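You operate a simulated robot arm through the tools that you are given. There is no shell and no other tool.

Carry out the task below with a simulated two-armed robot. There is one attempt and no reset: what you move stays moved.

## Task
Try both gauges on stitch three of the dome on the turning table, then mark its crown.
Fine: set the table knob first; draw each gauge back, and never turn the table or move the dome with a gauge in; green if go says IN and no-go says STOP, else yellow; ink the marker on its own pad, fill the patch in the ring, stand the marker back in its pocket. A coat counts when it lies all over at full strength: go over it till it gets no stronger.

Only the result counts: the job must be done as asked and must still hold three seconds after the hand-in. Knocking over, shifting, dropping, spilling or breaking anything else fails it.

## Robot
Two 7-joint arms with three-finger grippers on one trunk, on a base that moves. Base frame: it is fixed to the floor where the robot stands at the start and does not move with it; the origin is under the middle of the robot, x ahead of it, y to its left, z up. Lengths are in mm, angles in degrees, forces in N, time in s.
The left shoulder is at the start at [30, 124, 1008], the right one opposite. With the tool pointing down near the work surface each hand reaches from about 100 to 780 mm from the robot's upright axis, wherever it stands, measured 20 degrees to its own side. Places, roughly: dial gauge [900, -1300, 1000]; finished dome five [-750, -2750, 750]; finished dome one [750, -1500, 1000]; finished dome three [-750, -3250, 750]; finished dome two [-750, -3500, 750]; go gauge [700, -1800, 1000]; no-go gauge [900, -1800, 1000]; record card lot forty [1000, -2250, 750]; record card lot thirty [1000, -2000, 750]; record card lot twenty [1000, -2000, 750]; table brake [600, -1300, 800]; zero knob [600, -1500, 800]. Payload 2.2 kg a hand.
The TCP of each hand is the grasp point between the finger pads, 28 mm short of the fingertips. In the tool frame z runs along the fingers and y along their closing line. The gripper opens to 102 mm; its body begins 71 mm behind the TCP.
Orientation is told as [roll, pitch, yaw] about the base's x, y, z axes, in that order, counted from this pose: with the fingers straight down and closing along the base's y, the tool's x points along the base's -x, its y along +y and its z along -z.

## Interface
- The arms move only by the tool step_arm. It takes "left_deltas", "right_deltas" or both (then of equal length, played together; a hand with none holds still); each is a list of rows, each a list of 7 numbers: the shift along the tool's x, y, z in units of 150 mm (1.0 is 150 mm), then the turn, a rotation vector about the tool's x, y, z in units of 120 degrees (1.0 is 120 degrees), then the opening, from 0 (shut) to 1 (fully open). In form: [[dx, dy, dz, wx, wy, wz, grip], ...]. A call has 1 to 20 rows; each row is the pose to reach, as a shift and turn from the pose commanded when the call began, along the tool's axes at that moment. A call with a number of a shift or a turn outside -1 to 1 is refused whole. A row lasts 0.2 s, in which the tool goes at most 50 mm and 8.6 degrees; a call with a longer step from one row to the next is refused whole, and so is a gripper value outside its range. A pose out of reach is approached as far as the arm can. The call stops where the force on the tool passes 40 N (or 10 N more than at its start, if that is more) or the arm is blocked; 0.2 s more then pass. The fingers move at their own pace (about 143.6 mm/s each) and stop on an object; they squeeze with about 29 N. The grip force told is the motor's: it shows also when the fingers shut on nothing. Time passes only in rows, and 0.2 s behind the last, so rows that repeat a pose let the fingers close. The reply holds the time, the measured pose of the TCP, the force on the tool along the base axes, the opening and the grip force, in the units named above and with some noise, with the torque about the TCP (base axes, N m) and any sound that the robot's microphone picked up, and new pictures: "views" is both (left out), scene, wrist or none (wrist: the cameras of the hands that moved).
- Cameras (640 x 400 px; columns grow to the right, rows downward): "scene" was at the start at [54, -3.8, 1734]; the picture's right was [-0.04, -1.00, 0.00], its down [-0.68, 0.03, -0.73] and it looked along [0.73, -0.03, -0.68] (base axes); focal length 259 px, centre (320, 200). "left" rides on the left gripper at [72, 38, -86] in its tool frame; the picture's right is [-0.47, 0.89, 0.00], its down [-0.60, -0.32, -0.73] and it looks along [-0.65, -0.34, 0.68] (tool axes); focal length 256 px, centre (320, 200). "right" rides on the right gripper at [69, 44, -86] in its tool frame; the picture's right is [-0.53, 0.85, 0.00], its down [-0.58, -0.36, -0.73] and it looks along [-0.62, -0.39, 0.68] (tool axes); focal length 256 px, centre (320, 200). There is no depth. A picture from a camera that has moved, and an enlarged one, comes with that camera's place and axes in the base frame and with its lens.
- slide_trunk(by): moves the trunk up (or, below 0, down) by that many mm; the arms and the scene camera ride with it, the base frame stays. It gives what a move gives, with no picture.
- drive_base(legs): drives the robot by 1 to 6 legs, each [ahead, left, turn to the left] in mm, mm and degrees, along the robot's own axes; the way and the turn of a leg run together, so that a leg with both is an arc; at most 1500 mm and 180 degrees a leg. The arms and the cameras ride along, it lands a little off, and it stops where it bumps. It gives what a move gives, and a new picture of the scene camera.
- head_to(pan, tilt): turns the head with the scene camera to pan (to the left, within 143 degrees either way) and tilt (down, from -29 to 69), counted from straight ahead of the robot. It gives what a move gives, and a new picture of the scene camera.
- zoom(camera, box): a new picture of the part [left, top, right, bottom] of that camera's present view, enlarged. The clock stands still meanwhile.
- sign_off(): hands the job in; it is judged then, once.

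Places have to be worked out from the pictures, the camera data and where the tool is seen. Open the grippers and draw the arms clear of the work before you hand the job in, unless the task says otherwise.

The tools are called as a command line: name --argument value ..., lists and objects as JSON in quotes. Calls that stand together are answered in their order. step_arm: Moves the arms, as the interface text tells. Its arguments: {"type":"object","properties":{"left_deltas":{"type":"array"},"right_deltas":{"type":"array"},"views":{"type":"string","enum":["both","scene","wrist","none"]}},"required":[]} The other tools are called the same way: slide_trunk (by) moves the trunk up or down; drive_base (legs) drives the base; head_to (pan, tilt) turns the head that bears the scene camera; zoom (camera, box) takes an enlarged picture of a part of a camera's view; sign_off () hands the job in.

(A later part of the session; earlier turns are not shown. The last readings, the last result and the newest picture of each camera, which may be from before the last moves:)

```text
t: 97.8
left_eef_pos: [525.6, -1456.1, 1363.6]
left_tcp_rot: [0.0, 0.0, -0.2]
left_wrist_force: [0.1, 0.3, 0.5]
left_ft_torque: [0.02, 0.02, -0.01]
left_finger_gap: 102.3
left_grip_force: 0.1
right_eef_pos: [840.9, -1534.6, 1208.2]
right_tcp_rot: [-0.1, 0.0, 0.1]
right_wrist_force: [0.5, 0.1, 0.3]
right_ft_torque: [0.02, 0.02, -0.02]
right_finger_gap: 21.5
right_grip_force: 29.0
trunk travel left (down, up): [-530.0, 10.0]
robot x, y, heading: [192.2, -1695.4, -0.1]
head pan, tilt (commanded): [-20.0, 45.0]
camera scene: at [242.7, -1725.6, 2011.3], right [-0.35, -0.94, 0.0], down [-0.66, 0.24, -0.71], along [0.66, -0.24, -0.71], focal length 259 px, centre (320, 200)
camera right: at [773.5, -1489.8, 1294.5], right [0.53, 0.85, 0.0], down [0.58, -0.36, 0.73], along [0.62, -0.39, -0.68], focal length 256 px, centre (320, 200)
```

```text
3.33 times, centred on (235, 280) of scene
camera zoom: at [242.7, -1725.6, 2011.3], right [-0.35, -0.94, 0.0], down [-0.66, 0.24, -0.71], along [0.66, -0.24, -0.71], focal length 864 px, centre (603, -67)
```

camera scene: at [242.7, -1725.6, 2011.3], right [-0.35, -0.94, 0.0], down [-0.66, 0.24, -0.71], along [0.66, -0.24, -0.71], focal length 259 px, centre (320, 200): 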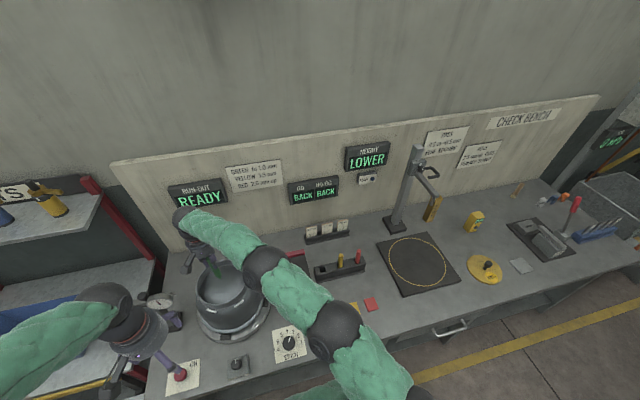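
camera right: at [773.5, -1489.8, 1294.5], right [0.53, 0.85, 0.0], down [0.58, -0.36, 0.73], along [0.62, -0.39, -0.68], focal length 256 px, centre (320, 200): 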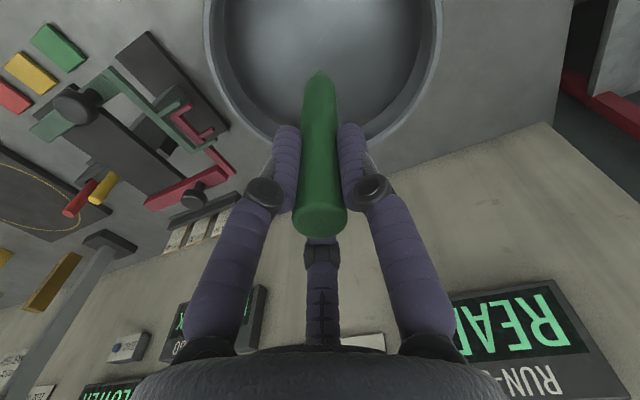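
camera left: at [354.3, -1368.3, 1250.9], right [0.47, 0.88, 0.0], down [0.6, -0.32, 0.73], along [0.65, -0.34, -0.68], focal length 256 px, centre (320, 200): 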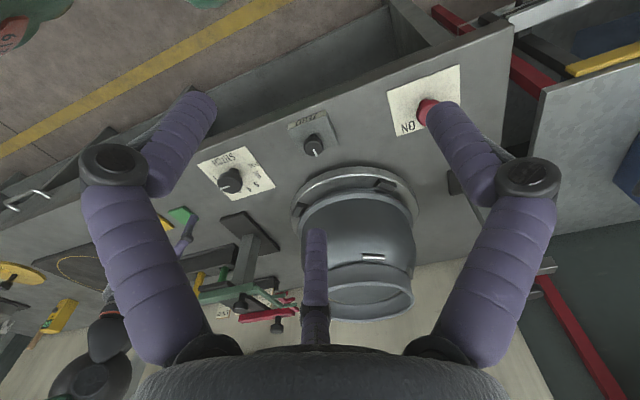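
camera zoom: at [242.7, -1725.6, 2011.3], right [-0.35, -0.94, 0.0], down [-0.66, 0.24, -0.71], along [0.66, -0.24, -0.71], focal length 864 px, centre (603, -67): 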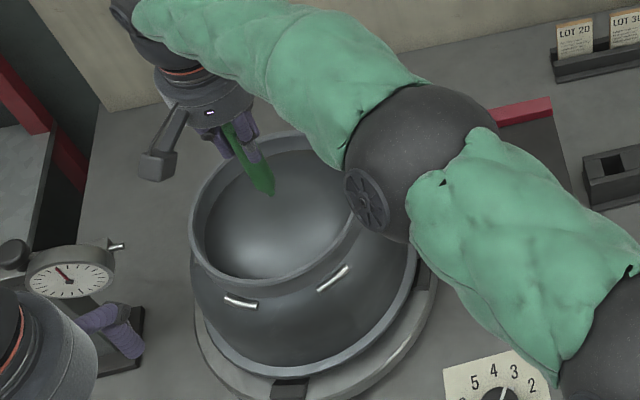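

The tip hangs over the crown's middle. I lower it carefully, in small steps, watching for contact.

step_arm --right_deltas '[[0, 0, 0.033, 0, 0, 0, 0], [0, 0, 0.067, 0, 0, 0, 0], [0, 0, 0.1, 0, 0, 0, 0]]' --views "none"

step_arm --right_deltas '[[0, 0, 0.013, 0, 0, 0, 0], [0, 0, 0.027, 0, 0, 0, 0]]' --views "none"

step_arm --right_deltas '[[0, 0, 0.013, 0, 0, 0, 0], [0, 0, 0.027, 0, 0, 0, 0]]' --views "both"

```text
t: 98.6
left_eef_pos: [525.8, -1456.6, 1362.6]
left_tcp_rot: [0.1, 0.0, -0.2]
left_wrist_force: [0.6, 0.4, 1.3]
left_ft_torque: [0.01, 0.0, -0.01]
left_finger_gap: 102.2
left_grip_force: 0.0
right_eef_pos: [840.5, -1535.0, 1193.0]
right_tcp_rot: [-0.1, 0.2, -0.1]
right_wrist_force: [-0.2, -0.7, -0.5]
right_ft_torque: [0.01, 0.02, 0.01]
right_finger_gap: 21.4
right_grip_force: 29.0
trunk travel left (down, up): [-530.0, 10.0]
robot x, y, heading: [191.3, -1694.6, 0.1]
head pan, tilt (commanded): [-20.0, 45.0]
```

```text
t: 99.2
left_eef_pos: [525.8, -1455.7, 1364.2]
left_tcp_rot: [0.1, 0.0, -0.2]
left_wrist_force: [-0.1, 1.1, 0.2]
left_ft_torque: [-0.02, 0.02, 0.0]
left_finger_gap: 102.1
left_grip_force: 0.0
right_eef_pos: [842.0, -1535.6, 1189.5]
right_tcp_rot: [-0.1, 0.0, -0.1]
right_wrist_force: [0.2, -0.4, -0.4]
right_ft_torque: [0.01, 0.0, -0.01]
right_finger_gap: 21.7
right_grip_force: 28.7
trunk travel left (down, up): [-530.0, 10.0]
robot x, y, heading: [194.6, -1702.2, -0.4]
head pan, tilt (commanded): [-20.0, 45.0]
```

```text
t: 99.8
left_eef_pos: [526.2, -1455.8, 1364.7]
left_tcp_rot: [0.0, 0.0, -0.1]
left_wrist_force: [-0.3, 0.6, 1.0]
left_ft_torque: [-0.01, 0.0, -0.02]
left_finger_gap: 102.0
left_grip_force: 0.0
right_eef_pos: [841.3, -1534.3, 1183.7]
right_tcp_rot: [0.0, 0.1, 0.0]
right_wrist_force: [-0.3, 0.1, -0.7]
right_ft_torque: [0.01, -0.02, 0.01]
right_finger_gap: 21.5
right_grip_force: 29.5
trunk travel left (down, up): [-530.0, 10.0]
robot x, y, heading: [192.9, -1695.5, 0.0]
head pan, tilt (commanded): [-20.0, 45.0]
camera scene: at [242.4, -1725.8, 2011.3], right [-0.35, -0.94, 0.0], down [-0.66, 0.24, -0.71], along [0.66, -0.24, -0.71], focal length 259 px, centre (320, 200)
camera right: at [773.1, -1490.6, 1270.5], right [0.53, 0.85, 0.0], down [0.58, -0.36, 0.73], along [0.62, -0.39, -0.68], focal length 256 px, centre (320, 200)
```

scene: 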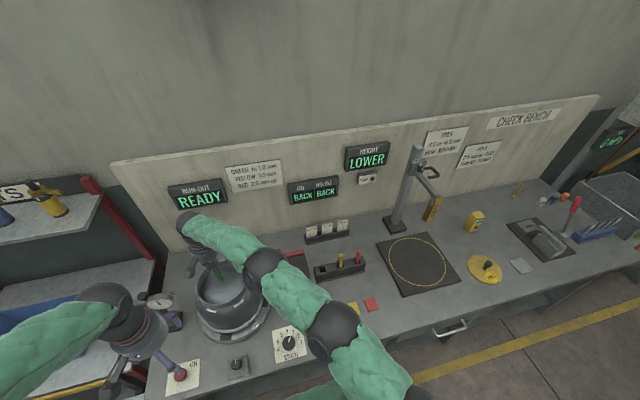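
right: 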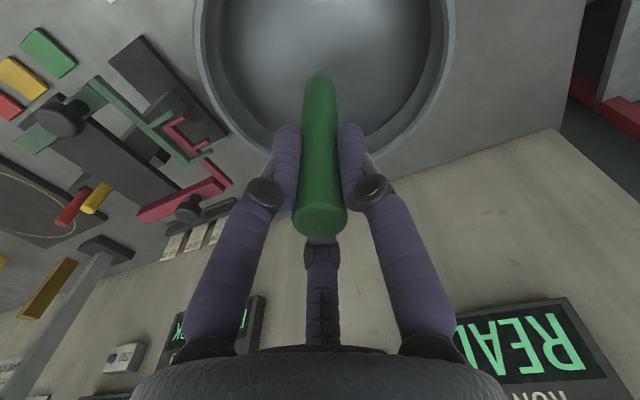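

No contact yet (tip at z ≈ 1052). I continue down in small steps.

step_arm --right_deltas '[[0, 0, 0.013, 0, 0, 0, 0], [0, 0, 0.027, 0, 0, 0, 0]]' --views "none"

step_arm --right_deltas '[[0, 0, 0.013, 0, 0, 0, 0], [0, 0, 0.02, 0, 0, 0, 0]]' --views "none"

step_arm --right_deltas '[[0, 0, 0.013, 0, 0, 0, 0]]' --views "none"

```text
t: 100.4
left_eef_pos: [525.5, -1456.4, 1363.6]
left_tcp_rot: [0.0, -0.1, -0.2]
left_wrist_force: [-0.4, -0.1, 0.4]
left_ft_torque: [0.02, -0.03, -0.01]
left_finger_gap: 102.2
left_grip_force: 0.0
right_eef_pos: [840.7, -1534.7, 1179.7]
right_tcp_rot: [0.0, 0.0, 0.1]
right_wrist_force: [0.8, -0.6, -0.7]
right_ft_torque: [0.01, -0.02, 0.0]
right_finger_gap: 21.5
right_grip_force: 28.9
trunk travel left (down, up): [-530.0, 10.0]
robot x, y, heading: [194.8, -1695.8, -0.3]
head pan, tilt (commanded): [-20.0, 45.0]
```

```text
t: 101.0
left_eef_pos: [525.4, -1457.1, 1364.9]
left_tcp_rot: [0.0, 0.0, -0.1]
left_wrist_force: [0.9, 0.4, 0.1]
left_ft_torque: [-0.02, 0.0, -0.03]
left_finger_gap: 102.0
left_grip_force: 0.0
right_eef_pos: [841.5, -1533.7, 1177.9]
right_tcp_rot: [0.0, 0.0, 0.0]
right_wrist_force: [0.6, 0.8, -1.1]
right_ft_torque: [-0.02, 0.02, 0.03]
right_finger_gap: 21.6
right_grip_force: 28.9
trunk travel left (down, up): [-530.0, 10.0]
robot x, y, heading: [192.2, -1700.8, -0.1]
head pan, tilt (commanded): [-20.0, 45.0]
```

```text
t: 101.4
left_eef_pos: [525.2, -1456.0, 1364.0]
left_tcp_rot: [0.0, -0.1, -0.2]
left_wrist_force: [0.0, 0.1, -0.5]
left_ft_torque: [0.01, 0.01, -0.02]
left_finger_gap: 102.0
left_grip_force: 0.1
right_eef_pos: [840.0, -1534.5, 1175.5]
right_tcp_rot: [-0.1, 0.0, 0.0]
right_wrist_force: [0.8, -0.9, -0.7]
right_ft_torque: [0.01, 0.0, 0.0]
right_finger_gap: 21.9
right_grip_force: 29.1
trunk travel left (down, up): [-530.0, 10.0]
robot x, y, heading: [194.5, -1698.0, -0.3]
head pan, tilt (commanded): [-20.0, 45.0]
```

step_arm --right_deltas '[[0, 0, 0.013, 0, 0, 0, 0], [0, 0, 0.02, 0, 0, 0, 0]]' --views "none"

step_arm --right_deltas '[[0, 0, 0.013, 0, 0, 0, 0]]' --views "none"

step_arm --right_deltas '[[0, 0, 0.013, 0, 0, 0, 0]]' --views "wrist"

zoom --camera "scene" --box '[180, 240, 280, 320]'

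```text
t: 102.0
left_eef_pos: [525.2, -1456.7, 1363.5]
left_tcp_rot: [0.1, 0.1, -0.2]
left_wrist_force: [0.2, -0.3, 0.3]
left_ft_torque: [-0.02, 0.0, 0.01]
left_finger_gap: 102.2
left_grip_force: 0.1
right_eef_pos: [840.0, -1533.7, 1172.9]
right_tcp_rot: [-0.1, 0.0, 0.0]
right_wrist_force: [-0.5, -0.5, 0.0]
right_ft_torque: [-0.01, 0.0, -0.01]
right_finger_gap: 21.7
right_grip_force: 29.8
trunk travel left (down, up): [-530.0, 10.0]
robot x, y, heading: [196.7, -1694.1, 0.0]
head pan, tilt (commanded): [-20.0, 45.0]
```

```text
t: 102.4
left_eef_pos: [526.0, -1457.0, 1364.5]
left_tcp_rot: [-0.1, 0.0, -0.3]
left_wrist_force: [0.4, 0.0, 0.6]
left_ft_torque: [0.0, 0.0, 0.0]
left_finger_gap: 101.9
left_grip_force: 0.1
right_eef_pos: [840.1, -1534.8, 1170.3]
right_tcp_rot: [-0.1, 0.0, 0.0]
right_wrist_force: [0.0, -0.6, -0.1]
right_ft_torque: [0.0, 0.0, 0.04]
right_finger_gap: 21.6
right_grip_force: 28.6
trunk travel left (down, up): [-530.0, 10.0]
robot x, y, heading: [194.5, -1698.7, -0.1]
head pan, tilt (commanded): [-20.0, 45.0]
```

```text
t: 102.8
left_eef_pos: [524.5, -1456.8, 1363.9]
left_tcp_rot: [0.0, 0.0, -0.3]
left_wrist_force: [-0.4, 0.2, 0.4]
left_ft_torque: [0.0, 0.02, -0.01]
left_finger_gap: 101.9
left_grip_force: 0.1
right_eef_pos: [839.1, -1533.2, 1169.6]
right_tcp_rot: [-0.1, 0.1, -0.1]
right_wrist_force: [0.1, 0.6, 0.5]
right_ft_torque: [-0.03, -0.02, 0.01]
right_finger_gap: 21.2
right_grip_force: 29.4
trunk travel left (down, up): [-530.0, 10.0]
robot x, y, heading: [198.4, -1698.5, -0.1]
head pan, tilt (commanded): [-20.0, 45.0]
camera right: at [772.8, -1489.9, 1255.2], right [0.53, 0.85, 0.0], down [0.58, -0.36, 0.73], along [0.62, -0.39, -0.68], focal length 256 px, centre (320, 200)
```

right: 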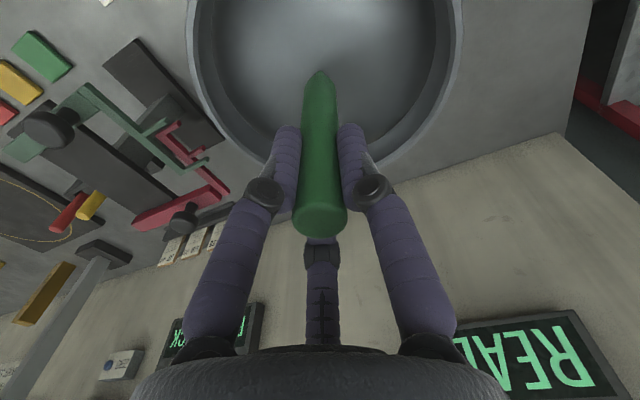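

```text
5.00 times, centred on (230, 280) of scene
camera zoom: at [242.3, -1725.8, 2011.3], right [-0.35, -0.94, 0.0], down [-0.66, 0.24, -0.71], along [0.66, -0.24, -0.71], focal length 1296 px, centre (770, -200)
```

zoom: 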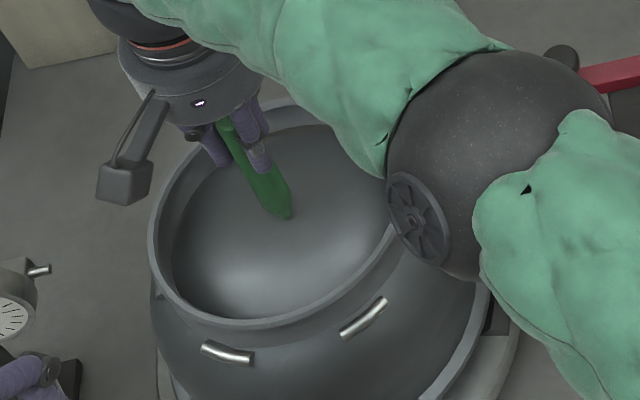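

Tip now at z ≈ 1038, very near the crown. I continue with 1.5–2 mm steps.

step_arm --right_deltas '[[0, 0, 0.013, 0, 0, 0, 0]]' --views "none"

step_arm --right_deltas '[[0, 0, 0.013, 0, 0, 0, 0]]' --views "none"

step_arm --right_deltas '[[0, 0, 0.01, 0, 0, 0, 0]]' --views "none"

step_arm --right_deltas '[[0, 0, 0.01, 0, 0, 0, 0]]' --views "none"

```text
t: 103.2
left_eef_pos: [524.2, -1456.7, 1363.3]
left_tcp_rot: [0.1, 0.0, -0.3]
left_wrist_force: [0.5, -0.6, 0.1]
left_ft_torque: [-0.01, -0.02, -0.02]
left_finger_gap: 101.9
left_grip_force: 0.2
right_eef_pos: [840.5, -1534.4, 1166.4]
right_tcp_rot: [-0.1, 0.1, 0.0]
right_wrist_force: [0.9, -0.6, -0.2]
right_ft_torque: [0.06, -0.02, 0.0]
right_finger_gap: 21.5
right_grip_force: 29.9
trunk travel left (down, up): [-530.0, 10.0]
robot x, y, heading: [196.3, -1697.1, -0.1]
head pan, tilt (commanded): [-20.0, 45.0]
```

```text
t: 103.6
left_eef_pos: [524.9, -1457.5, 1364.5]
left_tcp_rot: [0.0, 0.0, -0.1]
left_wrist_force: [-0.6, 0.1, 0.3]
left_ft_torque: [-0.02, -0.03, -0.01]
left_finger_gap: 101.8
left_grip_force: 0.0
right_eef_pos: [839.4, -1533.9, 1164.5]
right_tcp_rot: [0.0, 0.0, 0.0]
right_wrist_force: [0.0, 0.7, 1.7]
right_ft_torque: [0.03, 0.04, -0.02]
right_finger_gap: 21.5
right_grip_force: 29.7
trunk travel left (down, up): [-530.0, 10.0]
robot x, y, heading: [192.5, -1699.7, -0.3]
head pan, tilt (commanded): [-20.0, 45.0]
```

```text
t: 104.0
left_eef_pos: [523.9, -1456.2, 1364.9]
left_tcp_rot: [0.0, 0.1, -0.2]
left_wrist_force: [0.0, -0.3, 0.8]
left_ft_torque: [-0.01, -0.03, 0.03]
left_finger_gap: 102.0
left_grip_force: 0.1
right_eef_pos: [840.9, -1533.9, 1166.6]
right_tcp_rot: [0.1, -0.1, 0.0]
right_wrist_force: [-1.2, -0.9, 10.2]
right_ft_torque: [-0.07, 0.14, 0.04]
right_finger_gap: 21.3
right_grip_force: 29.0
trunk travel left (down, up): [-530.0, 10.0]
robot x, y, heading: [195.4, -1697.0, -0.1]
head pan, tilt (commanded): [-20.0, 45.0]
```

```text
t: 104.4
left_eef_pos: [523.9, -1456.1, 1362.7]
left_tcp_rot: [0.0, -0.1, -0.3]
left_wrist_force: [-0.4, 0.2, 0.2]
left_ft_torque: [-0.02, -0.04, 0.02]
left_finger_gap: 101.8
left_grip_force: 0.2
right_eef_pos: [840.1, -1533.9, 1166.3]
right_tcp_rot: [0.1, -0.2, 0.0]
right_wrist_force: [-1.5, -1.2, 19.3]
right_ft_torque: [-0.11, 0.25, 0.0]
right_finger_gap: 21.6
right_grip_force: 28.9
trunk travel left (down, up): [-530.0, 10.0]
robot x, y, heading: [194.9, -1700.5, -0.2]
head pan, tilt (commanded): [-20.0, 45.0]
```

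Contact with the crown at TCP z ≈ 1165.5 (crown top at about z 1034). I ease to a lighter pressure and draw a small cross, to see how the coat shows.

step_arm --right_deltas '[[0, 0, -0.01, 0, 0, 0, 0], [-0.05, 0, -0.01, 0, 0, 0, 0], [-0.1, 0, -0.01, 0, 0, 0, 0], [0, 0, -0.01, 0, 0, 0, 0], [0.1, 0, -0.01, 0, 0, 0, 0], [0, 0, -0.01, 0, 0, 0, 0], [0, 0.1, -0.01, 0, 0, 0, 0], [0, 0, -0.01, 0, 0, 0, 0], [0, -0.1, -0.01, 0, 0, 0, 0], [0, 0, -0.01, 0, 0, 0, 0]]' --views "wrist"

zoom --camera "right" --box '[240, 20, 400, 120]'

zoom --camera "scene" --box '[205, 260, 255, 305]'

```text
t: 106.6
left_eef_pos: [524.4, -1455.9, 1363.4]
left_tcp_rot: [-0.1, 0.0, -0.2]
left_wrist_force: [0.5, 0.3, -0.6]
left_ft_torque: [-0.04, 0.0, -0.04]
left_finger_gap: 102.0
left_grip_force: 0.0
right_eef_pos: [840.6, -1533.9, 1163.2]
right_tcp_rot: [-0.3, 0.0, 0.0]
right_wrist_force: [0.5, -3.1, 9.3]
right_ft_torque: [-0.44, -0.08, 0.01]
right_finger_gap: 21.6
right_grip_force: 28.8
trunk travel left (down, up): [-530.0, 10.0]
robot x, y, heading: [192.1, -1696.8, -0.1]
head pan, tilt (commanded): [-20.0, 45.0]
camera right: at [772.3, -1490.0, 1249.9], right [0.53, 0.85, 0.0], down [0.58, -0.36, 0.73], along [0.62, -0.39, -0.68], focal length 256 px, centre (320, 200)
```

right: 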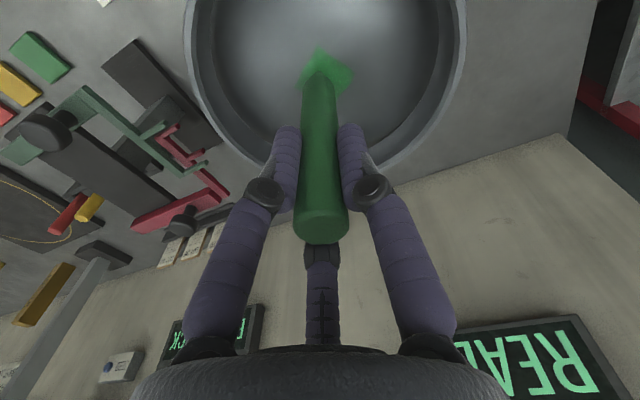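

```text
4.00 times, centred on (320, 70) of right
camera zoom: at [772.3, -1490.0, 1249.9], right [0.53, 0.85, 0.0], down [0.58, -0.36, 0.73], along [0.62, -0.39, -0.68], focal length 1024 px, centre (320, 720)
```

zoom: 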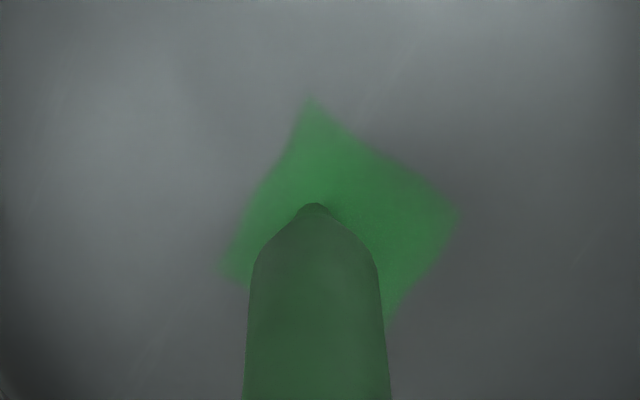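

```text
8.89 times, centred on (230, 282) of scene
camera zoom: at [240.8, -1724.7, 2011.4], right [-0.35, -0.94, 0.0], down [-0.66, 0.24, -0.71], along [0.66, -0.24, -0.71], focal length 2303 px, centre (1120, -533)
```

zoom: 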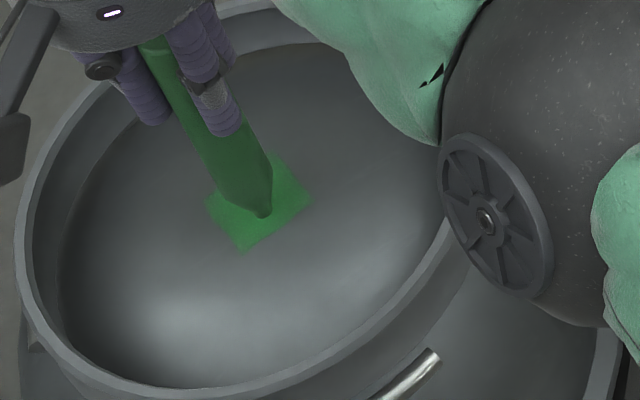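

Green paint shows as a roughly 35 mm square patch, centred about 8 mm beyond the nib in +x. I lift the marker a little and look at the coat closely.

step_arm --right_deltas '[[0, 0, -0.1, 0, 0, 0, 0], [0, 0, -0.3, 0, 0, 0, 0], [0.1, -0.2, -0.5, 0, 0, 0, 0], [0.3, -0.4, -0.5, 0, 0, 0, 0], [0.5, -0.6, -0.5, 0, 0, 0, 0]]' --views "both"

zoom --camera "scene" --box '[205, 260, 255, 305]'

zoom --camera "right" --box '[330, 0, 450, 80]'

```text
t: 107.8
left_eef_pos: [523.5, -1456.4, 1364.0]
left_tcp_rot: [0.0, -0.1, -0.2]
left_wrist_force: [0.0, -0.6, -0.8]
left_ft_torque: [-0.01, -0.05, -0.02]
left_finger_gap: 102.0
left_grip_force: 0.1
right_eef_pos: [764.6, -1623.6, 1239.6]
right_tcp_rot: [0.0, -0.1, 0.0]
right_wrist_force: [-0.7, 0.4, -0.4]
right_ft_torque: [0.0, -0.03, 0.02]
right_finger_gap: 21.4
right_grip_force: 29.1
trunk travel left (down, up): [-530.0, 10.0]
robot x, y, heading: [198.7, -1699.0, -0.1]
head pan, tilt (commanded): [-20.0, 45.0]
camera scene: at [240.4, -1727.3, 2011.3], right [-0.35, -0.94, 0.0], down [-0.66, 0.24, -0.71], along [0.66, -0.24, -0.71], focal length 259 px, centre (320, 200)
camera right: at [696.8, -1580.4, 1326.0], right [0.53, 0.85, 0.0], down [0.58, -0.36, 0.73], along [0.62, -0.39, -0.68], focal length 256 px, centre (320, 200)
```

scene: 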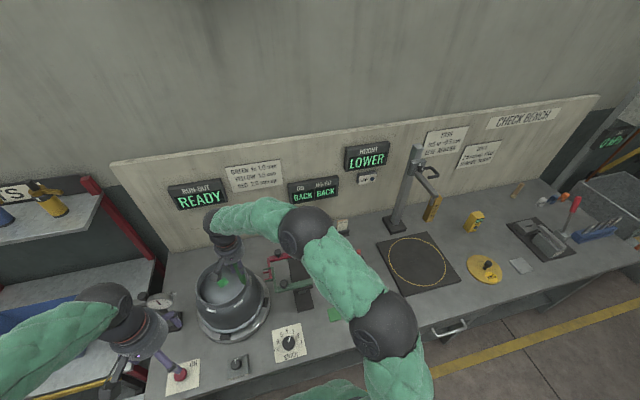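
right: 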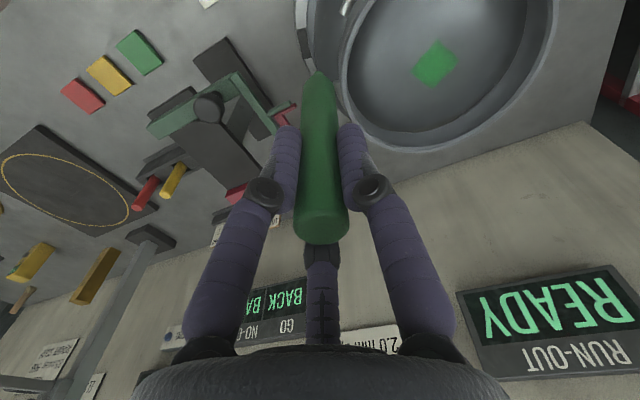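

```text
8.89 times, centred on (230, 282) of scene
camera zoom: at [240.4, -1727.3, 2011.3], right [-0.35, -0.94, 0.0], down [-0.66, 0.24, -0.71], along [0.66, -0.24, -0.71], focal length 2303 px, centre (1120, -533)
```

zoom: 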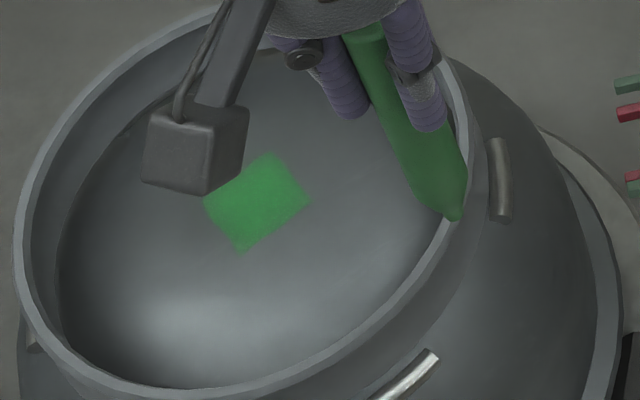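

```text
5.00 times, centred on (390, 40) of right
camera zoom: at [696.8, -1580.4, 1326.0], right [0.53, 0.85, 0.0], down [0.58, -0.36, 0.73], along [0.62, -0.39, -0.68], focal length 1280 px, centre (-30, 1000)
```

zoom: 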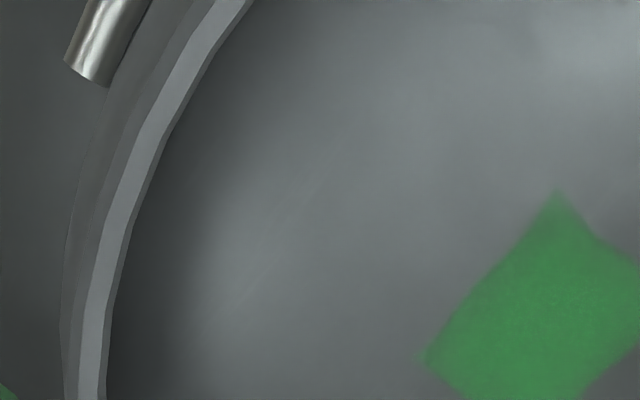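

The whole patch is visible now. I enlarge it to judge how even the coat is.

zoom --camera "right" --box '[395, 25, 475, 100]'

zoom --camera "scene" --box '[218, 274, 242, 292]'

```text
5.33 times, centred on (435, 62) of right
camera zoom: at [696.8, -1580.4, 1326.0], right [0.53, 0.85, 0.0], down [0.58, -0.36, 0.73], along [0.62, -0.39, -0.68], focal length 1365 px, centre (-293, 933)
```

zoom: 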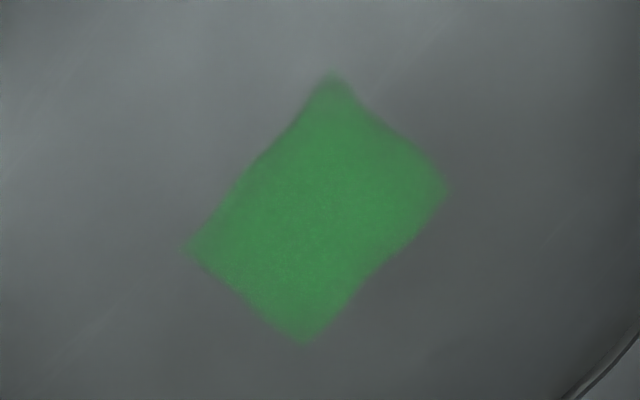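

```text
16.00 times, centred on (230, 283) of scene
camera zoom: at [240.4, -1727.3, 2011.3], right [-0.35, -0.94, 0.0], down [-0.66, 0.24, -0.71], along [0.66, -0.24, -0.71], focal length 4146 px, centre (1760, -1128)
```

zoom: 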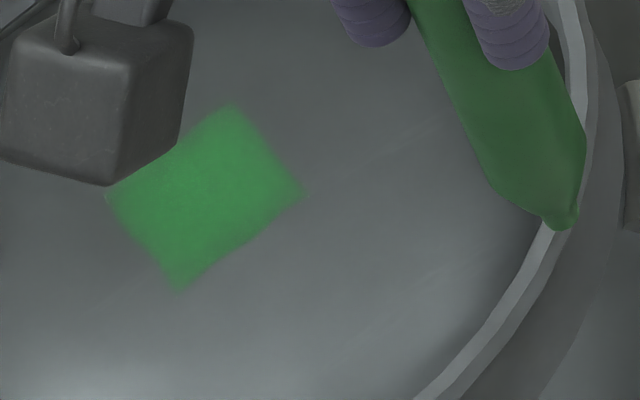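

The patch is a square of about 35 mm, turned some 24°, with fainter corners. I return over its near corner, staying above the rim until inside, then stop just above the crown.

step_arm --right_deltas '[[-0.16, 0.15, 0, 0, 0, 0, 0], [-0.32, 0.3, 0, 0, 0, 0, 0], [-0.4825, 0.4447, 0, 0, 0, 0, 0], [-0.4825, 0.4447, 0.2, 0, 0, 0, 0], [-0.4825, 0.4447, 0.4, 0, 0, 0, 0], [-0.4825, 0.4447, 0.48, 0, 0, 0, 0]]' --views "wrist"

```text
t: 109.2
left_eef_pos: [525.4, -1456.0, 1362.9]
left_tcp_rot: [0.0, 0.0, -0.2]
left_wrist_force: [-0.6, -0.4, 0.5]
left_ft_torque: [0.02, -0.04, -0.02]
left_finger_gap: 102.2
left_grip_force: 0.1
right_eef_pos: [838.0, -1555.9, 1165.8]
right_tcp_rot: [0.0, 0.1, 0.0]
right_wrist_force: [0.4, -0.7, 0.0]
right_ft_torque: [0.02, 0.02, 0.0]
right_finger_gap: 21.7
right_grip_force: 28.9
trunk travel left (down, up): [-530.0, 10.0]
robot x, y, heading: [192.1, -1699.2, -0.3]
head pan, tilt (commanded): [-20.0, 45.0]
camera right: at [770.5, -1512.8, 1252.3], right [0.53, 0.85, 0.0], down [0.58, -0.36, 0.73], along [0.62, -0.39, -0.68], focal length 256 px, centre (320, 200)
```

right: 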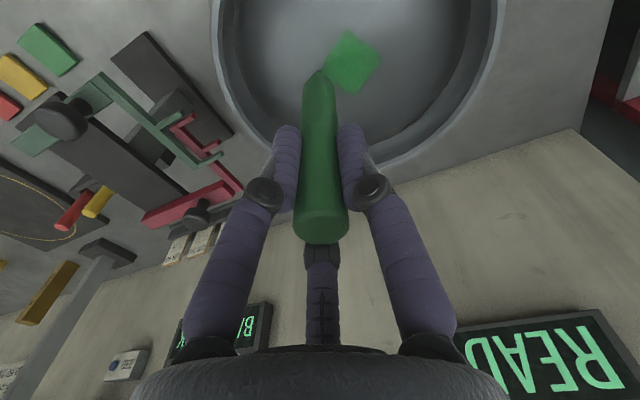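

The nib stands right at the patch's −y corner. Now I raster the first half of the patch with light pressure.

step_arm --right_deltas '[[0, 0, 0.0271, 0, 0, 0, 0], [-0.0773, 0.0345, 0.0247, 0, 0, 0, 0], [-0.154, 0.0686, 0.026, 0, 0, 0, 0], [-0.2313, 0.1031, 0.0308, 0, 0, 0, 0], [-0.2191, 0.1304, 0.029, 0, 0, 0, 0], [-0.1417, 0.0959, 0.0241, 0, 0, 0, 0], [-0.0651, 0.0618, 0.0229, 0, 0, 0, 0], [0.0123, 0.0273, 0.0252, 0, 0, 0, 0], [0.0245, 0.0547, 0.0238, 0, 0, 0, 0], [-0.0529, 0.0892, 0.0215, 0, 0, 0, 0], [-0.1295, 0.1233, 0.0227, 0, 0, 0, 0], [-0.2069, 0.1578, 0.0276, 0, 0, 0, 0], [-0.1947, 0.1852, 0.0266, 0, 0, 0, 0], [-0.1173, 0.1507, 0.0218, 0, 0, 0, 0], [-0.0407, 0.1166, 0.0206, 0, 0, 0, 0], [0.0367, 0.0821, 0.0229, 0, 0, 0, 0], [0.0489, 0.1095, 0.0224, 0, 0, 0, 0], [-0.0285, 0.144, 0.0201, 0, 0, 0, 0], [-0.1051, 0.1781, 0.0213, 0, 0, 0, 0], [-0.1825, 0.2126, 0.0262, 0, 0, 0, 0]]' --views "wrist"

zoom --camera "right" --box '[240, 20, 400, 120]'

```text
t: 113.4
left_eef_pos: [524.2, -1455.1, 1363.2]
left_tcp_rot: [0.0, 0.0, -0.2]
left_wrist_force: [-0.5, -0.3, -0.3]
left_ft_torque: [-0.04, 0.01, -0.02]
left_finger_gap: 102.1
left_grip_force: 0.1
right_eef_pos: [856.7, -1529.8, 1162.8]
right_tcp_rot: [-0.1, 0.1, -0.1]
right_wrist_force: [-0.9, 0.1, -1.1]
right_ft_torque: [0.01, -0.02, 0.01]
right_finger_gap: 21.5
right_grip_force: 29.0
right hand out of reach, approached as far as the arm can: row 4, 5, 7, 8, 9, 10, 12, 13, 15, 16, 17, 18, 20
trunk travel left (down, up): [-530.0, 10.0]
robot x, y, heading: [193.8, -1698.9, -0.4]
head pan, tilt (commanded): [-20.0, 45.0]
camera right: at [788.7, -1485.7, 1249.2], right [0.53, 0.85, 0.0], down [0.58, -0.36, 0.73], along [0.62, -0.39, -0.68], focal length 256 px, centre (320, 200)
```

right: 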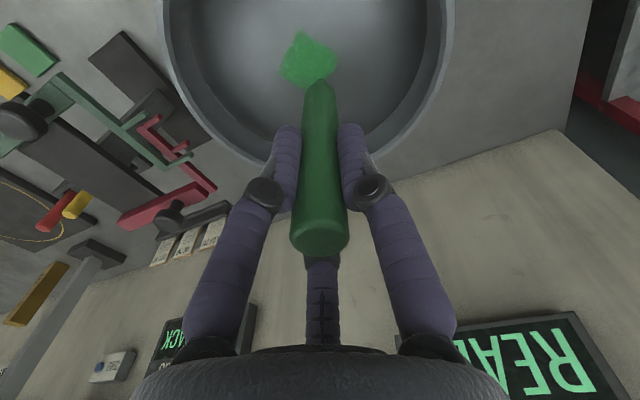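

```text
4.00 times, centred on (320, 70) of right
camera zoom: at [788.7, -1485.7, 1249.2], right [0.53, 0.85, 0.0], down [0.58, -0.36, 0.73], along [0.62, -0.39, -0.68], focal length 1024 px, centre (320, 720)
```

zoom: 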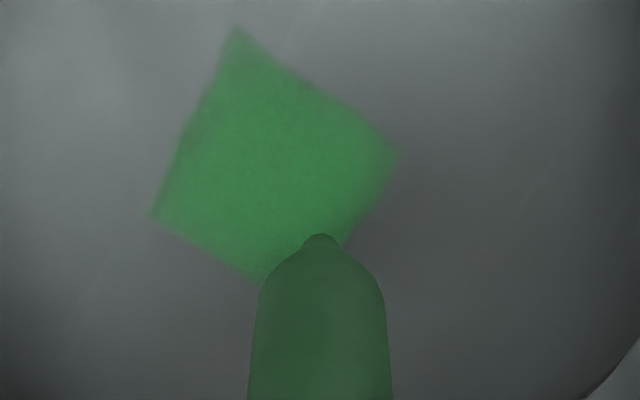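

The far strokes ran out of reach, so contact was lost there, and the marker slid up a little more in the grip (nib now about 121 mm below the TCP). I lift clear, draw the hand to the right, and drive the base 150 mm left to be nearer the dome.

step_arm --right_deltas '[[0, 0, -0.1, 0, 0, 0, 0], [0, 0, -0.3, 0, 0, 0, 0], [0, 0, -0.6, 0, 0, 0, 0], [0.1, -0.25, -0.6, 0, 0, 0, 0], [0.2, -0.5, -0.6, 0, 0, 0, 0], [0.3, -0.8, -0.6, 0, 0, 0, 0]]' --views "none"

drive_base --legs '[[20, 150, 0]]'

```text
t: 114.8
left_eef_pos: [525.3, -1457.3, 1365.0]
left_tcp_rot: [0.1, 0.0, -0.2]
left_wrist_force: [-0.1, 0.4, 0.0]
left_ft_torque: [0.08, 0.0, 0.01]
left_finger_gap: 102.0
left_grip_force: 0.1
right_eef_pos: [811.5, -1650.3, 1254.7]
right_tcp_rot: [0.0, 0.0, 0.1]
right_wrist_force: [-0.7, -0.8, -0.6]
right_ft_torque: [-0.01, 0.0, -0.04]
right_finger_gap: 21.6
right_grip_force: 29.3
trunk travel left (down, up): [-530.0, 10.0]
robot x, y, heading: [193.2, -1699.3, -0.1]
head pan, tilt (commanded): [-20.0, 45.0]
```

```text
t: 116.1
left_eef_pos: [544.2, -1309.9, 1363.6]
left_tcp_rot: [0.1, -0.1, -0.2]
left_wrist_force: [0.1, 0.4, -0.2]
left_ft_torque: [0.0, 0.01, 0.01]
left_finger_gap: 101.9
left_grip_force: 0.0
right_eef_pos: [832.5, -1502.0, 1254.1]
right_tcp_rot: [0.0, 0.1, 0.1]
right_wrist_force: [0.3, 0.2, -0.7]
right_ft_torque: [0.01, -0.01, -0.02]
right_finger_gap: 21.4
right_grip_force: 29.2
trunk travel left (down, up): [-530.0, 10.0]
robot x, y, heading: [215.5, -1549.5, -0.2]
head pan, tilt (commanded): [-20.0, 45.0]
camera scene: at [262.4, -1579.3, 2011.3], right [-0.35, -0.94, 0.0], down [-0.66, 0.24, -0.71], along [0.66, -0.24, -0.71], focal length 259 px, centre (320, 200)
```

scene: 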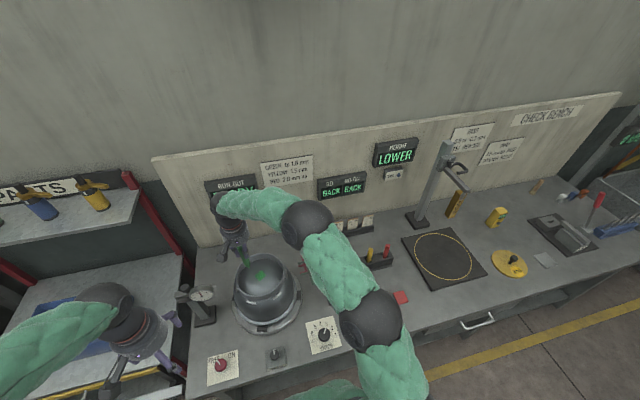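

The robot now stands at about [215, -1550]. I turn the head to face the dome and zoom in on the patch to see the coat.

head_to --pan 0 --tilt 52

zoom --camera "scene" --box '[280, 190, 360, 250]'

zoom --camera "right" --box '[220, 0, 420, 130]'

```text
t: 117.0
left_eef_pos: [545.1, -1308.7, 1364.0]
left_tcp_rot: [0.0, 0.0, -0.2]
left_wrist_force: [0.2, 0.4, 0.3]
left_ft_torque: [0.05, -0.01, -0.01]
left_finger_gap: 102.0
left_grip_force: 0.0
right_eef_pos: [832.5, -1499.5, 1254.6]
right_tcp_rot: [-0.2, 0.0, 0.0]
right_wrist_force: [-0.1, -0.2, -0.2]
right_ft_torque: [0.0, -0.02, -0.04]
right_finger_gap: 21.7
right_grip_force: 29.1
trunk travel left (down, up): [-530.0, 10.0]
robot x, y, heading: [214.9, -1550.5, 0.0]
head pan, tilt (commanded): [0.0, 52.0]
camera scene: at [261.5, -1549.5, 2001.8], right [0.0, -1.0, 0.0], down [-0.79, 0.0, -0.62], along [0.62, 0.0, -0.79], focal length 259 px, centre (320, 200)
```

scene: 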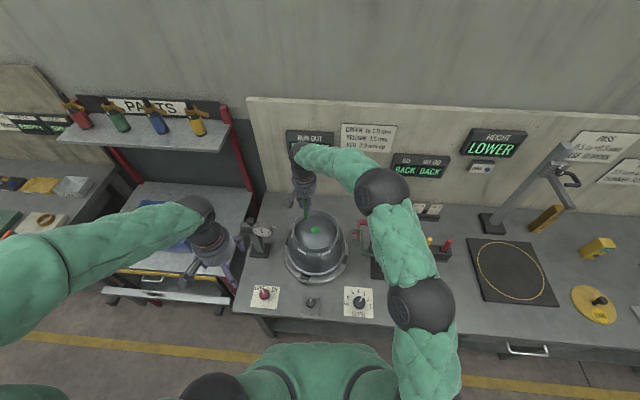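

```text
6.67 times, centred on (320, 220) of scene
camera zoom: at [261.5, -1549.5, 2001.8], right [0.0, -1.0, 0.0], down [-0.79, 0.0, -0.62], along [0.62, 0.0, -0.79], focal length 1727 px, centre (320, 67)
```

zoom: 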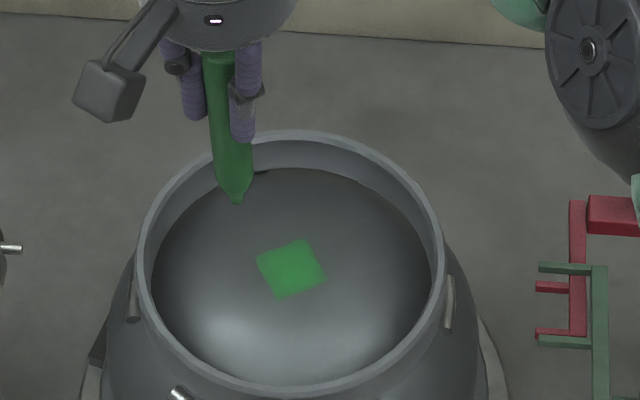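

```text
3.08 times, centred on (320, 65) of right
camera zoom: at [764.7, -1456.3, 1340.4], right [0.53, 0.85, 0.0], down [0.58, -0.36, 0.73], along [0.62, -0.39, -0.68], focal length 788 px, centre (320, 615)
```

zoom: 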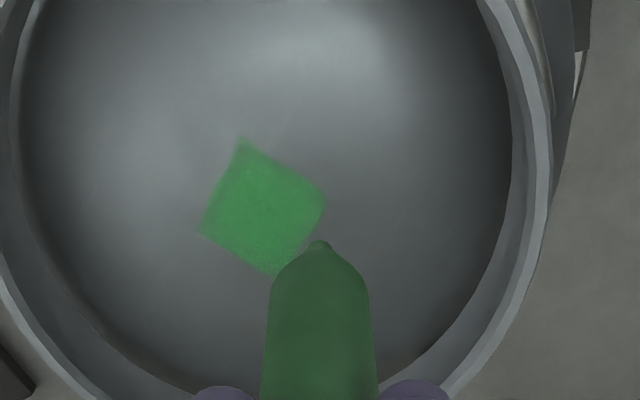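

The patch sits on the dome axis at about [848, -1532]. I place the nib over its centre and lower to roughly 10 mm above the crown.

step_arm --right_deltas '[[-0.1033, -0.2167, 0, 0, 0, 0, 0], [-0.1033, -0.2167, 0.2, 0, 0, 0, 0], [-0.1033, -0.2167, 0.4, 0, 0, 0, 0], [-0.1033, -0.2167, 0.58, 0, 0, 0, 0]]' --views "wrist"

zoom --camera "right" --box '[240, 20, 400, 120]'

zoom --camera "scene" --box '[280, 190, 360, 250]'

```text
t: 118.0
left_eef_pos: [545.0, -1308.2, 1364.5]
left_tcp_rot: [0.1, 0.0, -0.1]
left_wrist_force: [-0.8, 1.5, 0.0]
left_ft_torque: [0.03, 0.04, 0.0]
left_finger_gap: 102.1
left_grip_force: 0.1
right_eef_pos: [848.8, -1535.1, 1167.8]
right_tcp_rot: [0.0, 0.0, 0.0]
right_wrist_force: [0.9, 0.2, 0.3]
right_ft_torque: [0.01, 0.0, 0.01]
right_finger_gap: 21.7
right_grip_force: 28.5
trunk travel left (down, up): [-530.0, 10.0]
robot x, y, heading: [217.5, -1546.5, -0.5]
head pan, tilt (commanded): [0.0, 52.0]
camera right: at [780.8, -1490.7, 1253.8], right [0.53, 0.84, 0.0], down [0.58, -0.36, 0.73], along [0.62, -0.39, -0.68], focal length 256 px, centre (320, 200)
```

right: 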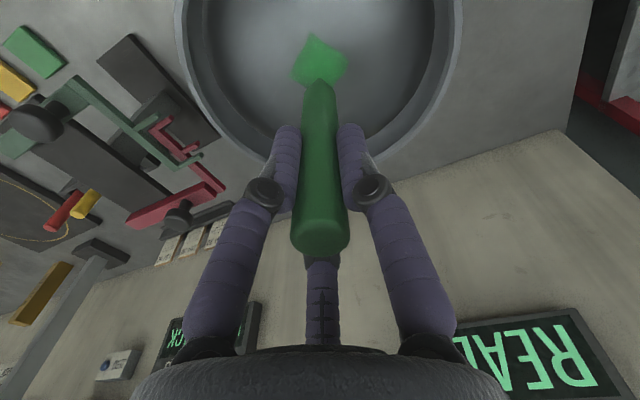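

```text
4.00 times, centred on (320, 70) of right
camera zoom: at [780.8, -1490.7, 1253.8], right [0.53, 0.84, 0.0], down [0.58, -0.36, 0.73], along [0.62, -0.39, -0.68], focal length 1024 px, centre (320, 720)
```

zoom: 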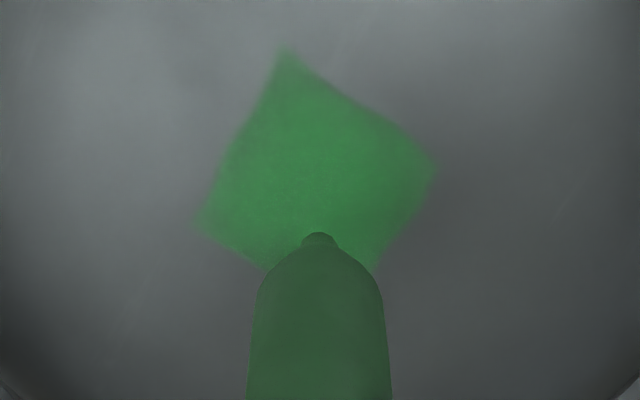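

```text
6.67 times, centred on (320, 220) of scene
camera zoom: at [262.4, -1550.3, 2001.7], right [0.0, -1.0, 0.0], down [-0.79, 0.0, -0.62], along [0.62, 0.0, -0.79], focal length 1727 px, centre (320, 67)
```

zoom: 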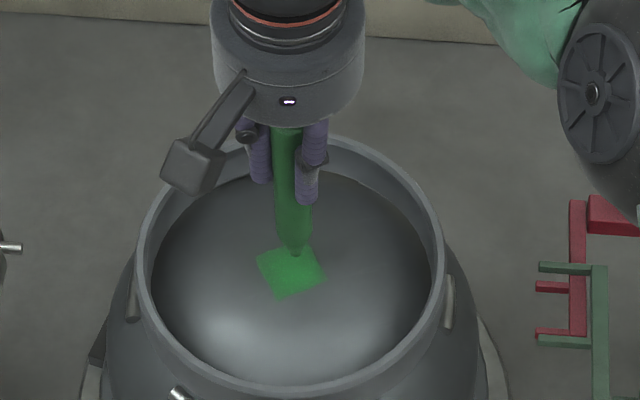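

Wrist and scene views place the nib within 3 mm of the patch centre. I lower gently to find contact.

step_arm --right_deltas '[[0, 0, 0.02, 0, 0, 0, 0], [0, 0, 0.04, 0, 0, 0, 0], [0, 0, 0.06, 0, 0, 0, 0]]' --views "none"

step_arm --right_deltas '[[0, 0, 0.01, 0, 0, 0, 0]]' --views "none"

step_arm --right_deltas '[[0, 0, 0.01, 0, 0, 0, 0]]' --views "none"

step_arm --right_deltas '[[0, 0, 0.01, 0, 0, 0, 0]]' --views "none"

```text
t: 118.8
left_eef_pos: [545.6, -1308.8, 1363.6]
left_tcp_rot: [0.0, 0.1, -0.2]
left_wrist_force: [0.1, -0.4, -0.3]
left_ft_torque: [-0.02, -0.01, -0.06]
left_finger_gap: 102.1
left_grip_force: 0.0
right_eef_pos: [847.7, -1532.9, 1158.5]
right_tcp_rot: [-0.1, 0.0, 0.1]
right_wrist_force: [0.1, 0.4, -0.6]
right_ft_torque: [-0.02, 0.02, 0.01]
right_finger_gap: 21.6
right_grip_force: 28.9
trunk travel left (down, up): [-530.0, 10.0]
robot x, y, heading: [213.8, -1549.4, -0.3]
head pan, tilt (commanded): [0.0, 52.0]
```

```text
t: 119.2
left_eef_pos: [545.1, -1308.2, 1363.3]
left_tcp_rot: [-0.1, 0.1, -0.2]
left_wrist_force: [-0.2, -0.4, -0.2]
left_ft_torque: [-0.01, -0.02, -0.03]
left_finger_gap: 102.1
left_grip_force: 0.1
right_eef_pos: [847.4, -1533.3, 1157.1]
right_tcp_rot: [-0.1, 0.0, 0.0]
right_wrist_force: [-0.1, -0.2, -0.5]
right_ft_torque: [0.01, 0.01, 0.06]
right_finger_gap: 21.6
right_grip_force: 29.6
trunk travel left (down, up): [-530.0, 10.0]
robot x, y, heading: [218.1, -1550.9, -0.2]
head pan, tilt (commanded): [0.0, 52.0]
```

```text
t: 119.6
left_eef_pos: [543.4, -1308.2, 1363.9]
left_tcp_rot: [0.0, 0.0, -0.2]
left_wrist_force: [0.7, 0.8, -0.4]
left_ft_torque: [0.0, -0.01, 0.0]
left_finger_gap: 102.1
left_grip_force: 0.1
right_eef_pos: [847.5, -1533.1, 1156.8]
right_tcp_rot: [-0.1, -0.1, 0.0]
right_wrist_force: [-0.8, -0.5, 8.1]
right_ft_torque: [-0.11, 0.15, 0.02]
right_finger_gap: 21.6
right_grip_force: 29.1
trunk travel left (down, up): [-530.0, 10.0]
robot x, y, heading: [213.1, -1551.9, -0.4]
head pan, tilt (commanded): [0.0, 52.0]
```

```text
t: 120.0
left_eef_pos: [543.0, -1308.1, 1363.7]
left_tcp_rot: [0.1, -0.1, -0.2]
left_wrist_force: [-0.4, 0.3, -0.3]
left_ft_torque: [0.01, 0.0, -0.01]
left_finger_gap: 101.8
left_grip_force: 0.0
right_eef_pos: [848.1, -1533.7, 1156.4]
right_tcp_rot: [0.0, -0.1, 0.0]
right_wrist_force: [-1.5, -1.7, 17.1]
right_ft_torque: [-0.2, 0.29, 0.01]
right_finger_gap: 21.4
right_grip_force: 29.3
trunk travel left (down, up): [-530.0, 10.0]
robot x, y, heading: [214.2, -1550.1, -0.2]
head pan, tilt (commanded): [0.0, 52.0]
```

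Contact again at TCP z ≈ 1157. I raster the first half of the patch with about 6 N, following the crown's curve.

step_arm --right_deltas '[[0.0575, -0.1707, -0.003, 0, 0, 0, 0], [-0.0235, -0.1346, -0.007, 0, 0, 0, 0], [-0.1051, -0.0982, -0.007, 0, 0, 0, 0], [-0.186, -0.0621, -0.003, 0, 0, 0, 0], [-0.1725, -0.0317, -0.0049, 0, 0, 0, 0], [-0.0915, -0.0678, -0.0089, 0, 0, 0, 0], [-0.0099, -0.1042, -0.0089, 0, 0, 0, 0], [0.071, -0.1402, -0.0049, 0, 0, 0, 0], [0.0846, -0.1098, -0.0064, 0, 0, 0, 0], [0.0037, -0.0737, -0.0104, 0, 0, 0, 0], [-0.0779, -0.0373, -0.0104, 0, 0, 0, 0], [-0.1589, -0.0013, -0.0064, 0, 0, 0, 0], [-0.1453, 0.0292, -0.0072, 0, 0, 0, 0], [-0.0644, -0.0069, -0.0112, 0, 0, 0, 0], [0.0172, -0.0433, -0.0112, 0, 0, 0, 0], [0.0982, -0.0794, -0.0072, 0, 0, 0, 0], [0.1117, -0.0489, -0.0075, 0, 0, 0, 0], [0.0308, -0.0129, -0.0115, 0, 0, 0, 0], [-0.0508, 0.0235, -0.0115, 0, 0, 0, 0], [-0.1317, 0.0596, -0.0075, 0, 0, 0, 0]]' --views "wrist"

zoom --camera "right" --box '[240, 20, 400, 120]'

```text
t: 124.2
left_eef_pos: [544.9, -1307.5, 1363.7]
left_tcp_rot: [0.1, -0.1, -0.1]
left_wrist_force: [-0.5, 0.2, 0.0]
left_ft_torque: [-0.02, -0.04, -0.01]
left_finger_gap: 102.2
left_grip_force: 0.0
right_eef_pos: [868.8, -1524.5, 1154.4]
right_tcp_rot: [-0.1, 0.0, 0.0]
right_wrist_force: [-1.6, -1.1, 5.2]
right_ft_torque: [-0.13, 0.09, 0.0]
right_finger_gap: 21.8
right_grip_force: 28.8
trunk travel left (down, up): [-530.0, 10.0]
robot x, y, heading: [213.6, -1543.9, 0.0]
head pan, tilt (commanded): [0.0, 52.0]
camera right: at [800.6, -1480.4, 1241.5], right [0.53, 0.85, 0.0], down [0.58, -0.36, 0.73], along [0.62, -0.39, -0.68], focal length 256 px, centre (320, 200)
```

right: 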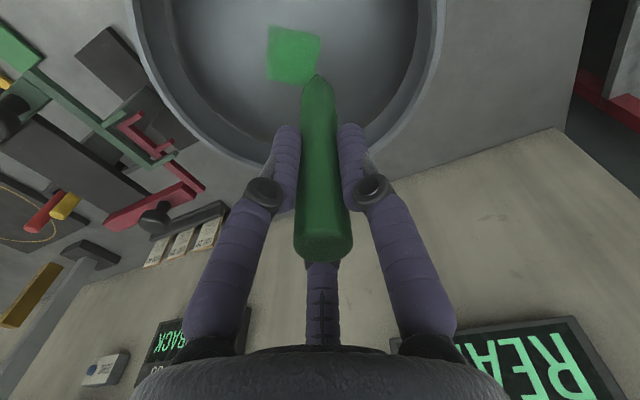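

```text
4.00 times, centred on (320, 70) of right
camera zoom: at [800.6, -1480.4, 1241.5], right [0.53, 0.85, 0.0], down [0.58, -0.36, 0.73], along [0.62, -0.39, -0.68], focal length 1024 px, centre (320, 720)
```

zoom: 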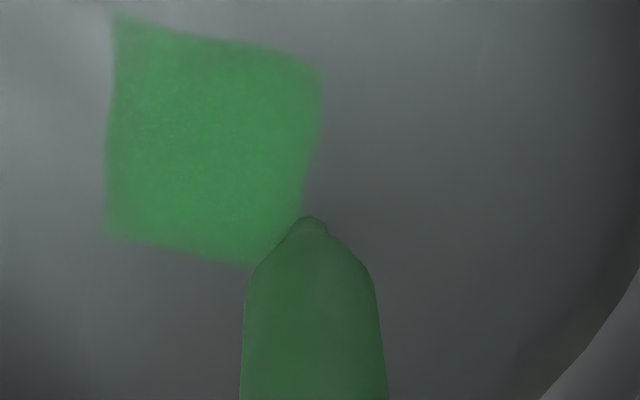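

The patch looks turned in the picture compared with before. I check in the scene view whether the dome or table has moved.

zoom --camera "scene" --box '[270, 190, 370, 300]'

zoom --camera "scene" --box '[280, 190, 360, 250]'

```text
3.64 times, centred on (320, 245) of scene
camera zoom: at [260.9, -1549.4, 2001.8], right [0.0, -1.0, 0.0], down [-0.79, 0.0, -0.62], along [0.62, 0.0, -0.79], focal length 942 px, centre (320, 36)
```

zoom: 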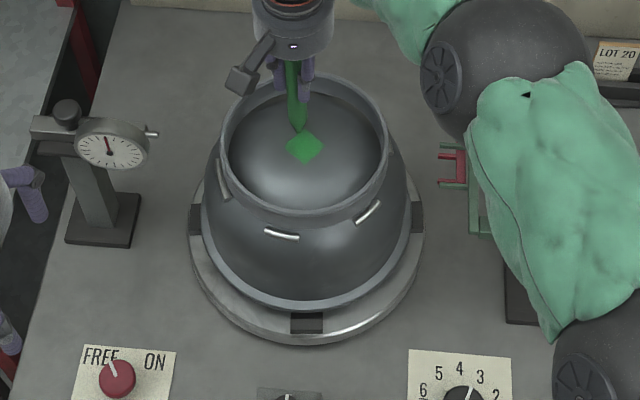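

```text
6.67 times, centred on (320, 220) of scene
camera zoom: at [260.9, -1549.4, 2001.8], right [0.0, -1.0, 0.0], down [-0.79, 0.0, -0.62], along [0.62, 0.0, -0.79], focal length 1727 px, centre (320, 67)
```

zoom: 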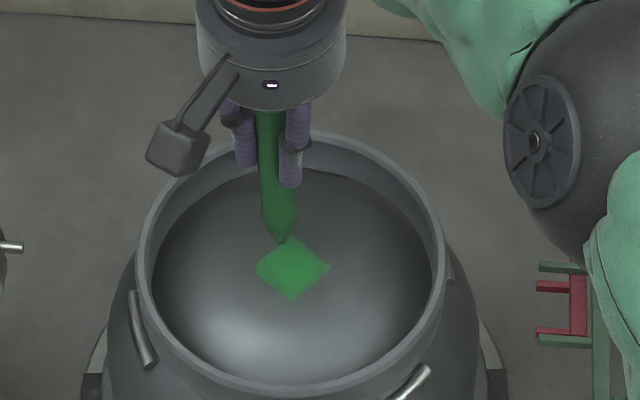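

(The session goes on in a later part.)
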